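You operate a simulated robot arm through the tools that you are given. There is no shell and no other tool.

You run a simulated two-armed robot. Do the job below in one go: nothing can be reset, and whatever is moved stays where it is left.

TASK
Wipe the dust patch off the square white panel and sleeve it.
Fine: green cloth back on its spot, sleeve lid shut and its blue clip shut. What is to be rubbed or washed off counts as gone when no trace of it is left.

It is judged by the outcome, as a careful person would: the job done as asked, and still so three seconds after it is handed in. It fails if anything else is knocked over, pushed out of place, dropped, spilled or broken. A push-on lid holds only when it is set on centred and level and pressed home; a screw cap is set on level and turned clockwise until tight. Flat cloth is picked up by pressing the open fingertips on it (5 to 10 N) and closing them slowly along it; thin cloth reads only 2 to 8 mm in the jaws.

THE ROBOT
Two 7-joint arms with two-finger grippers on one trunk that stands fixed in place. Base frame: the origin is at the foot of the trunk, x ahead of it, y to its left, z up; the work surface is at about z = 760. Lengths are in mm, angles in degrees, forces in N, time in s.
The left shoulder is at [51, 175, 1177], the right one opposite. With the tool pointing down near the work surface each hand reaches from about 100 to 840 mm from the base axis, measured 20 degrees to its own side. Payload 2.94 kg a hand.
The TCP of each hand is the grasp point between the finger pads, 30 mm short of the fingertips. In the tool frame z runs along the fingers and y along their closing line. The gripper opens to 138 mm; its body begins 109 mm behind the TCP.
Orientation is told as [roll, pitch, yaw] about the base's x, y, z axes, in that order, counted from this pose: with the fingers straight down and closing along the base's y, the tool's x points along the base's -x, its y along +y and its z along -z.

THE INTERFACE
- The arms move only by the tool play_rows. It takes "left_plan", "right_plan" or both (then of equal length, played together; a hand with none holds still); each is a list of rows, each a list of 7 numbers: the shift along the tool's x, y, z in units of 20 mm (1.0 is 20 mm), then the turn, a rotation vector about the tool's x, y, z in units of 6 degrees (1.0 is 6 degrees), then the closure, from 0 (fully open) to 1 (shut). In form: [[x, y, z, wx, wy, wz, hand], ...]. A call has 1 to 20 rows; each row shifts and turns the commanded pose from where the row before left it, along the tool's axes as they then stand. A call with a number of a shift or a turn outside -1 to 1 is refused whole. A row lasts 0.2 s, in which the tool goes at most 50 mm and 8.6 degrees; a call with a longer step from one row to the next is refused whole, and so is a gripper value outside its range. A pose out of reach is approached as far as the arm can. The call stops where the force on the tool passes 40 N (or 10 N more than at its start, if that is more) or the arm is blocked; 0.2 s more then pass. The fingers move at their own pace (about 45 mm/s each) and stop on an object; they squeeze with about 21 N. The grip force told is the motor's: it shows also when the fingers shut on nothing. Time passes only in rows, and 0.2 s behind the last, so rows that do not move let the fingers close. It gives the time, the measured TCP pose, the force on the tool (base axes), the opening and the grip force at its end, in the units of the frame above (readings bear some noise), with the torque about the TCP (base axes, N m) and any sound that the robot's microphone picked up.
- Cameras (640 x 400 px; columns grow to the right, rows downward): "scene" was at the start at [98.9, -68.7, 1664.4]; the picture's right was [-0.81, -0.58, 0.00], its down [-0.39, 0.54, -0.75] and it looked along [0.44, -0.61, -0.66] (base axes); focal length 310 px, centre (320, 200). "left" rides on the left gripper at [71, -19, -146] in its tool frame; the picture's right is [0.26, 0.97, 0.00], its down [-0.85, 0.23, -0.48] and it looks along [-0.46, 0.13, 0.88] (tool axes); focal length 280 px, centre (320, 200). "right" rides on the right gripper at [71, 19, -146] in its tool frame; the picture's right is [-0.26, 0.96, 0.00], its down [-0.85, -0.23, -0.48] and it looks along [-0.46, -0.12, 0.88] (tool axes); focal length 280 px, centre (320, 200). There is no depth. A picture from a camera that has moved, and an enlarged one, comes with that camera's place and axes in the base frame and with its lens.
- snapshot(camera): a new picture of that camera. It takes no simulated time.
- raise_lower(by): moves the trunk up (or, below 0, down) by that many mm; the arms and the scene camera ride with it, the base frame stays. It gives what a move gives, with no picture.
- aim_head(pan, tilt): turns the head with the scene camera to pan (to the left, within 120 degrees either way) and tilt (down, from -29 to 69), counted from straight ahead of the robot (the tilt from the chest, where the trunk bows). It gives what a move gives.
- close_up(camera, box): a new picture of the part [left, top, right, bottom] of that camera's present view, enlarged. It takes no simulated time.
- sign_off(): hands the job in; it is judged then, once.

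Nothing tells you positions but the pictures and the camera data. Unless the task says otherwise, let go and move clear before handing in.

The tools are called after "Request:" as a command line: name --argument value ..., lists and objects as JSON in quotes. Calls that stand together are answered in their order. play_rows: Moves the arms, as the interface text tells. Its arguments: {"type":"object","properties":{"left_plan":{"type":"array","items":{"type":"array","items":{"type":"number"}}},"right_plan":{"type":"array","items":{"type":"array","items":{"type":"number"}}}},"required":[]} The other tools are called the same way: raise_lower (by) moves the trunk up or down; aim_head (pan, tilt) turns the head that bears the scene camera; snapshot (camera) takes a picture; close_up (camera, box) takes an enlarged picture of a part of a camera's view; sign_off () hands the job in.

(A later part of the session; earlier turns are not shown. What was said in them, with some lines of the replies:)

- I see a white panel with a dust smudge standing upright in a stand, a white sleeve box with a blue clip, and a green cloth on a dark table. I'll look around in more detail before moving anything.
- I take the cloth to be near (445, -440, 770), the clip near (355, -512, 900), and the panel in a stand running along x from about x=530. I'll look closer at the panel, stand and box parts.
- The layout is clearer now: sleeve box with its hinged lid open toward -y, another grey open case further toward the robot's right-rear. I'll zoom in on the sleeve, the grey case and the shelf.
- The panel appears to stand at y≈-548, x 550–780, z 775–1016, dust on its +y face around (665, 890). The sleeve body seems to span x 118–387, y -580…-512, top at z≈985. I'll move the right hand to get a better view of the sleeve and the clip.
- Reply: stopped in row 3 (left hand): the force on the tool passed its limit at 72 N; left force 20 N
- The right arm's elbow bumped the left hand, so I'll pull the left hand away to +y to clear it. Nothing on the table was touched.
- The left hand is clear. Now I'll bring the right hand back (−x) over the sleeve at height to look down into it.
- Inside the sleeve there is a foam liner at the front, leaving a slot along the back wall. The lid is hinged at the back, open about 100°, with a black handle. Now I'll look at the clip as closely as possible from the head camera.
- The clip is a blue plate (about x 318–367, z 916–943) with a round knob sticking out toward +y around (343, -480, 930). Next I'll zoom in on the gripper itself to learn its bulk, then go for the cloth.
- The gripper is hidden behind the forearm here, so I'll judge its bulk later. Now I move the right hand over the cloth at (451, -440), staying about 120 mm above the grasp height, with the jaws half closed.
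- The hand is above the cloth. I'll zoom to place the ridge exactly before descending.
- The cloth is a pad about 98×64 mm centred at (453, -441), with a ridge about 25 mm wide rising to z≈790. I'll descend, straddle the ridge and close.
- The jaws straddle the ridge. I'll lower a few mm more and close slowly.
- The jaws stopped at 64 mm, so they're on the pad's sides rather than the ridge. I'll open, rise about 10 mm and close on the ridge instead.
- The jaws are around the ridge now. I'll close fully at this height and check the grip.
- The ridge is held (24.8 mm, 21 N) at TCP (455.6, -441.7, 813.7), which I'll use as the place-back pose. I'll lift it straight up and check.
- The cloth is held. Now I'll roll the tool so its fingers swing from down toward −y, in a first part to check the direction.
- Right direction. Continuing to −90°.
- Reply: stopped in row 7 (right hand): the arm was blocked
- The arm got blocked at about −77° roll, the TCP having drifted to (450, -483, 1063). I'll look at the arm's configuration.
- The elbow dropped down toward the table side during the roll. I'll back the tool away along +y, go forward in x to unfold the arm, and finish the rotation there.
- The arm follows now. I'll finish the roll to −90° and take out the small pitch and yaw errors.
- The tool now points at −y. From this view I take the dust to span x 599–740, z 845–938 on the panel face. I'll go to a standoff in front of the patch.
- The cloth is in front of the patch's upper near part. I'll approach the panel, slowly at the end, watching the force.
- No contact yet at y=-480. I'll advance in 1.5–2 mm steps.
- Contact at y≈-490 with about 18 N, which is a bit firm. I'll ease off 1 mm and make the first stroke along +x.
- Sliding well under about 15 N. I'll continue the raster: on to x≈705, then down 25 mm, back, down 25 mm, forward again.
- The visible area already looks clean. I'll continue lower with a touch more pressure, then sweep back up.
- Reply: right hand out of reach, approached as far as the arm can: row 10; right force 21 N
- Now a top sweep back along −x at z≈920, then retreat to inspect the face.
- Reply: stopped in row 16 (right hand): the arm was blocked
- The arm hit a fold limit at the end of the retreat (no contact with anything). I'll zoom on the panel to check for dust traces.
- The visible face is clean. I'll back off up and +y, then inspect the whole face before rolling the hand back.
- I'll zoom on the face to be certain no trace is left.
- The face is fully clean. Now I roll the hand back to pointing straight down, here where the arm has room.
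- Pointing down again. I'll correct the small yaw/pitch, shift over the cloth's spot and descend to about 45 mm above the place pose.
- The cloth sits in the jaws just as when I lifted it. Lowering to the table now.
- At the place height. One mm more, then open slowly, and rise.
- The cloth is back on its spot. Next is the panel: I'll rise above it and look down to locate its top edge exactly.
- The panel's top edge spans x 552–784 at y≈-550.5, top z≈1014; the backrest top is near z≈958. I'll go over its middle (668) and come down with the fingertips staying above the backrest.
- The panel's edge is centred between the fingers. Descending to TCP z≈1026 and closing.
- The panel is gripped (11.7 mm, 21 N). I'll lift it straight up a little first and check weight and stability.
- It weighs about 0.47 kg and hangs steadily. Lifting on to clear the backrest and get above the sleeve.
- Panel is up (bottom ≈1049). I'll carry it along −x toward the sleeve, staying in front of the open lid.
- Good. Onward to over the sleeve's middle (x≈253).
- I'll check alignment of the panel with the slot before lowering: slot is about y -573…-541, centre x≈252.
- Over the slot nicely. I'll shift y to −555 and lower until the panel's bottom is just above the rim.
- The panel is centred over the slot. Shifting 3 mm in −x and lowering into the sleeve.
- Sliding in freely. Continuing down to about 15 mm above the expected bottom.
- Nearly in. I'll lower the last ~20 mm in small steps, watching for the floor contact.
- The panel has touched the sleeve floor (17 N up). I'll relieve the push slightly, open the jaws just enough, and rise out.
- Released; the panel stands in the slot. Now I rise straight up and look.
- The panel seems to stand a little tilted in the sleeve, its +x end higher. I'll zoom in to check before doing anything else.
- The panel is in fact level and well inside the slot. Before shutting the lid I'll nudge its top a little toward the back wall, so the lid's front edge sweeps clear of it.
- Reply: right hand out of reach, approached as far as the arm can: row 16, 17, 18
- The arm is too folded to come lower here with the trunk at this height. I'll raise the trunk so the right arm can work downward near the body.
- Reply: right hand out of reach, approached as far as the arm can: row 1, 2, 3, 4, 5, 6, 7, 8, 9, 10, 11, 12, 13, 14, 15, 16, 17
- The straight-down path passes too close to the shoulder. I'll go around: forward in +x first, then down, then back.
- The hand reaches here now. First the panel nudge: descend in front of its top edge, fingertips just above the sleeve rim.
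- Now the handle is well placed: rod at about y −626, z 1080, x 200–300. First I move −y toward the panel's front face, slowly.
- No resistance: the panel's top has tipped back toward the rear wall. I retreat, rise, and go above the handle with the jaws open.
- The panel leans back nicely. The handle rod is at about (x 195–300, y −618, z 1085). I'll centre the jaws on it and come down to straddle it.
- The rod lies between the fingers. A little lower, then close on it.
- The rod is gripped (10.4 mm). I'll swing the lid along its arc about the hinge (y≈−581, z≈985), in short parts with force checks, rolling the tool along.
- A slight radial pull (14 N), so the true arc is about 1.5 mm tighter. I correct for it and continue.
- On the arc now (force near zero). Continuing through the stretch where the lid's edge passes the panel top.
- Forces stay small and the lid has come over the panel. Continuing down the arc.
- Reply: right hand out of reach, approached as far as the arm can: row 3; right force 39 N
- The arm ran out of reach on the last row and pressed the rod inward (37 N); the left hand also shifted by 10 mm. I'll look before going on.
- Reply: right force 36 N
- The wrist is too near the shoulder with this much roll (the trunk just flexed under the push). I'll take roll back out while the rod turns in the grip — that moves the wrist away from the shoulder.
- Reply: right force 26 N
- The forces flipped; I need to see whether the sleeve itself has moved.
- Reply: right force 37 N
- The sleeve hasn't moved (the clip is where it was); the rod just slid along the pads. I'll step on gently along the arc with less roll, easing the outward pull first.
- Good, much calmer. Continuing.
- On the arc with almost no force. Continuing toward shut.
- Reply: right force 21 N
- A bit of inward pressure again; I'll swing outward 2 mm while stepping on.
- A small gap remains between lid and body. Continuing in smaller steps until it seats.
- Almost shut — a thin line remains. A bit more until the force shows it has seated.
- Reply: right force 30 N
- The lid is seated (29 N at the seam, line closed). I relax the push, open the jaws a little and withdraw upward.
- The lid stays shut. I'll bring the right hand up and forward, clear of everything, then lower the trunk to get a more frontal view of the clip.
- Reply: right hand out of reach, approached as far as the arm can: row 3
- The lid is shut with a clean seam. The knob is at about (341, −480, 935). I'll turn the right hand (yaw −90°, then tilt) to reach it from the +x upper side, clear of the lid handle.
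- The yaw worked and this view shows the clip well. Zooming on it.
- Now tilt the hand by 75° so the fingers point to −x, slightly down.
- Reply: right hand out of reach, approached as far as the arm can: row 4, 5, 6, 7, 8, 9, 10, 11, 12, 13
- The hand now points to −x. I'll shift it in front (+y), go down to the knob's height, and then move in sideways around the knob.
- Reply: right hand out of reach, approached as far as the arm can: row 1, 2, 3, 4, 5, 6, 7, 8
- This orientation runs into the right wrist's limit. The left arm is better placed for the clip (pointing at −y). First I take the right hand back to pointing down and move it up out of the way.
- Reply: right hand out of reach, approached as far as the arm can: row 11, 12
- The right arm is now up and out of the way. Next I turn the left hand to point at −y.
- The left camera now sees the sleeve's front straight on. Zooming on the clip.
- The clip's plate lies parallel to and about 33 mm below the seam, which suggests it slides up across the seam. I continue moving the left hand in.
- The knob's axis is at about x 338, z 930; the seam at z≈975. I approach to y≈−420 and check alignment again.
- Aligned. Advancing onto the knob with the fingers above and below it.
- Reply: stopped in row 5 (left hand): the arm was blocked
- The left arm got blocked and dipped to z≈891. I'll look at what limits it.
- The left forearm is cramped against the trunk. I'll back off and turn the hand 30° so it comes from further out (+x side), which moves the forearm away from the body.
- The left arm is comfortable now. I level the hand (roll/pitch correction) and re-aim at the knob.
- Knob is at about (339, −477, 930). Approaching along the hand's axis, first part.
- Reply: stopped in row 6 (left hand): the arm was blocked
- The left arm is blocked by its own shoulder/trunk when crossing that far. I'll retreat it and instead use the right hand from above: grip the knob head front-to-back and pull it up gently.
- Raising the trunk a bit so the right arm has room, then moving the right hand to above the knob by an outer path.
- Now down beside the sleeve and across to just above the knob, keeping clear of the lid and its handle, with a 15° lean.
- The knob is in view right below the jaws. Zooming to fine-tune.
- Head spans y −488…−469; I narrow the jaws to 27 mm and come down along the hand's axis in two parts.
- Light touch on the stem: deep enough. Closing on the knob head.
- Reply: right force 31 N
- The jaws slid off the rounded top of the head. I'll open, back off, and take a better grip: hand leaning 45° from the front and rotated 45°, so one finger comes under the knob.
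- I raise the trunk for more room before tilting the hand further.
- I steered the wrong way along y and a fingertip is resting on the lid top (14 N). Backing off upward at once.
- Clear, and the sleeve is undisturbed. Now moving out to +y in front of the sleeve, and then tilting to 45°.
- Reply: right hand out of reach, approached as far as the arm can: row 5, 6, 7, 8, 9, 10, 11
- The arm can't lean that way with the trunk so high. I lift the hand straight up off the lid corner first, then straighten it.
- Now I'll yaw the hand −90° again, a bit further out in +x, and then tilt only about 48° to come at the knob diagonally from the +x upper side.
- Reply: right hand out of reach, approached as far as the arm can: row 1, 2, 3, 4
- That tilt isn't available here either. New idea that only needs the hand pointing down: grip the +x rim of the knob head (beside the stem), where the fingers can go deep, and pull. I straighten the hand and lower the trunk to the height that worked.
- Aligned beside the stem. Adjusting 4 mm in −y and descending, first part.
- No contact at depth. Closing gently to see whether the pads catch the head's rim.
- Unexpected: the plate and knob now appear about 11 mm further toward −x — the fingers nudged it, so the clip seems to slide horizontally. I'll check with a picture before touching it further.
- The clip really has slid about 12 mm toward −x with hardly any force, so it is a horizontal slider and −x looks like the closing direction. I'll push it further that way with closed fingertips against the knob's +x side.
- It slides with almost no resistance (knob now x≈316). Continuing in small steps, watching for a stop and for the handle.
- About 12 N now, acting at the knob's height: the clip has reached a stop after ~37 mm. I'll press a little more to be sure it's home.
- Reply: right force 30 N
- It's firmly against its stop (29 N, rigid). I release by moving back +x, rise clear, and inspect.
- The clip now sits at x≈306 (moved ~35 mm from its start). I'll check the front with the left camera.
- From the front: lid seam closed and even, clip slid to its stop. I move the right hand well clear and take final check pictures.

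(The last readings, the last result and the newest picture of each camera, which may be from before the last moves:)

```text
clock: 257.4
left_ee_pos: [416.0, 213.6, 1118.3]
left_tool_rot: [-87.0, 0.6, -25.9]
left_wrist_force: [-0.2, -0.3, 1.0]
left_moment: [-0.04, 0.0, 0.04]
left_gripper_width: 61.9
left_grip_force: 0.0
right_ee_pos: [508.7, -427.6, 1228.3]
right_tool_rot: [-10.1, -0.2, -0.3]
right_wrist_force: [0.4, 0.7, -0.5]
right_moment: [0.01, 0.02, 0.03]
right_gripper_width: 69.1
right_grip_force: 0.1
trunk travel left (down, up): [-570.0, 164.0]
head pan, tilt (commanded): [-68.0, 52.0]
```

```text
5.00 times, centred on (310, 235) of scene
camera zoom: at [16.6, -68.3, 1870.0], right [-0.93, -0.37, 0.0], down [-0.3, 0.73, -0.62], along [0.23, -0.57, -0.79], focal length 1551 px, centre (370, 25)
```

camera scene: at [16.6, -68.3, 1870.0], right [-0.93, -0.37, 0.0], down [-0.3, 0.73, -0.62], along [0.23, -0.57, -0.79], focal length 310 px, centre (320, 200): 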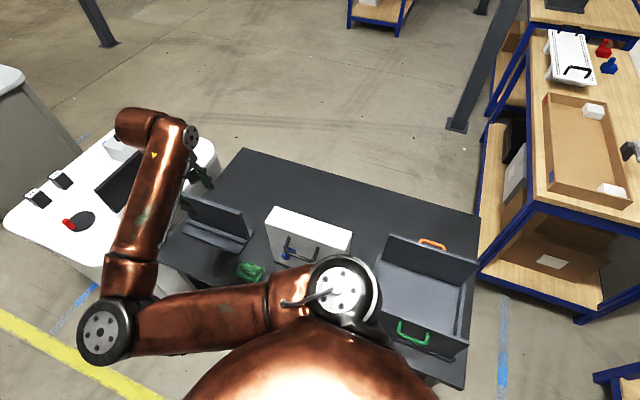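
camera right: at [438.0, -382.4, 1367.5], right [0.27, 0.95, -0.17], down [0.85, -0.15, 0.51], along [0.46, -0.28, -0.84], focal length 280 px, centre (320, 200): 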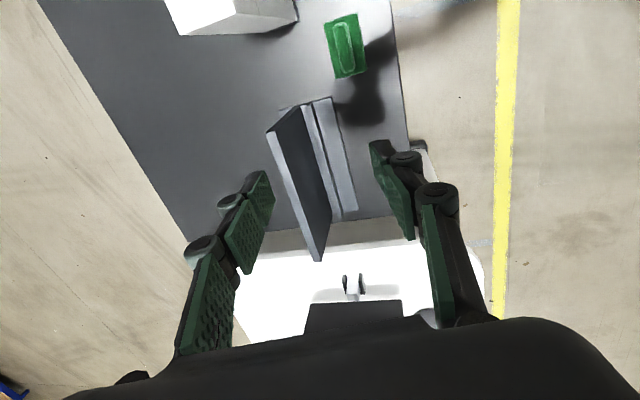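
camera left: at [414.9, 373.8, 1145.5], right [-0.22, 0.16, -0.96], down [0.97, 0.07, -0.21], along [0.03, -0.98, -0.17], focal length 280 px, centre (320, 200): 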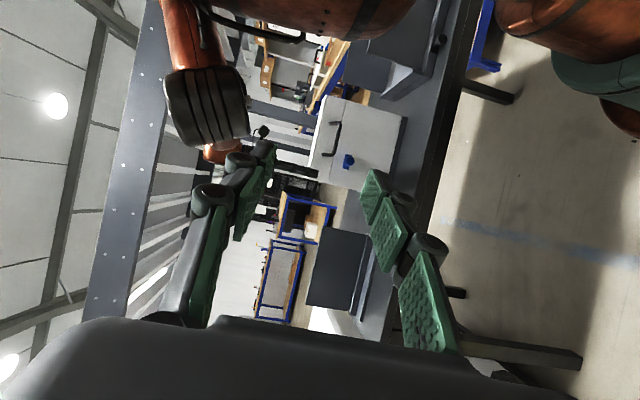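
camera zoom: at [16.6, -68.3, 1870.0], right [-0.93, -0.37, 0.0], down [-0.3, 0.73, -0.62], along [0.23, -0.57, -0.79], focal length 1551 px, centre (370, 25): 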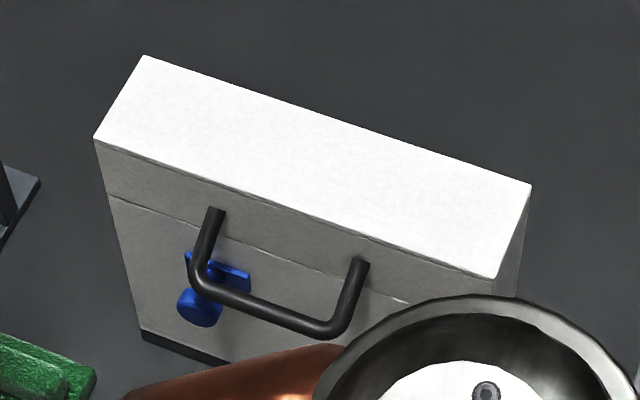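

The panel is clean and in the sleeve. The lid is flush, the blue clip is against its stop, the green cloth is back at its original spot, and both hands are clear. Nothing else on the table looks moved, so I'm handing the job in.

The clip's closing direction is my inference. It slid freely from where it started and hit a hard stop about 35 mm along, and I took that stop as shut.

Request:
sign_off

```text
The job is handed in.
```

I've handed the job in: the panel is wiped clean and in the sleeve, with the lid shut, the blue clip slid to its stop and the green cloth back on its spot.

- **Panel:** close-up pictures taken after wiping show no trace of dust. It went into the slot behind the foam and rests on the sleeve floor.
- **Lid:** it was pressed until it seated, and the seam looks closed and even from the front.
- **Clip:** I inferred which way it closes. It slides sideways, so I pushed it from where it started to a hard stop about 35 mm along and took that as shut. The plate does not visibly cross the lid seam, so this is the part I am least sure of.
- **Cloth:** it is within a couple of millimetres of where it started.

There were a few unplanned contacts:
- The right elbow bumped the left hand once, before any of the work began.
- While I was swinging the lid shut, the hand pressed on its handle with up to about 37 N.
- A fingertip later rested briefly on the closed lid (about 14 N).

The sleeve did not shift, and nothing else on the table looks moved.
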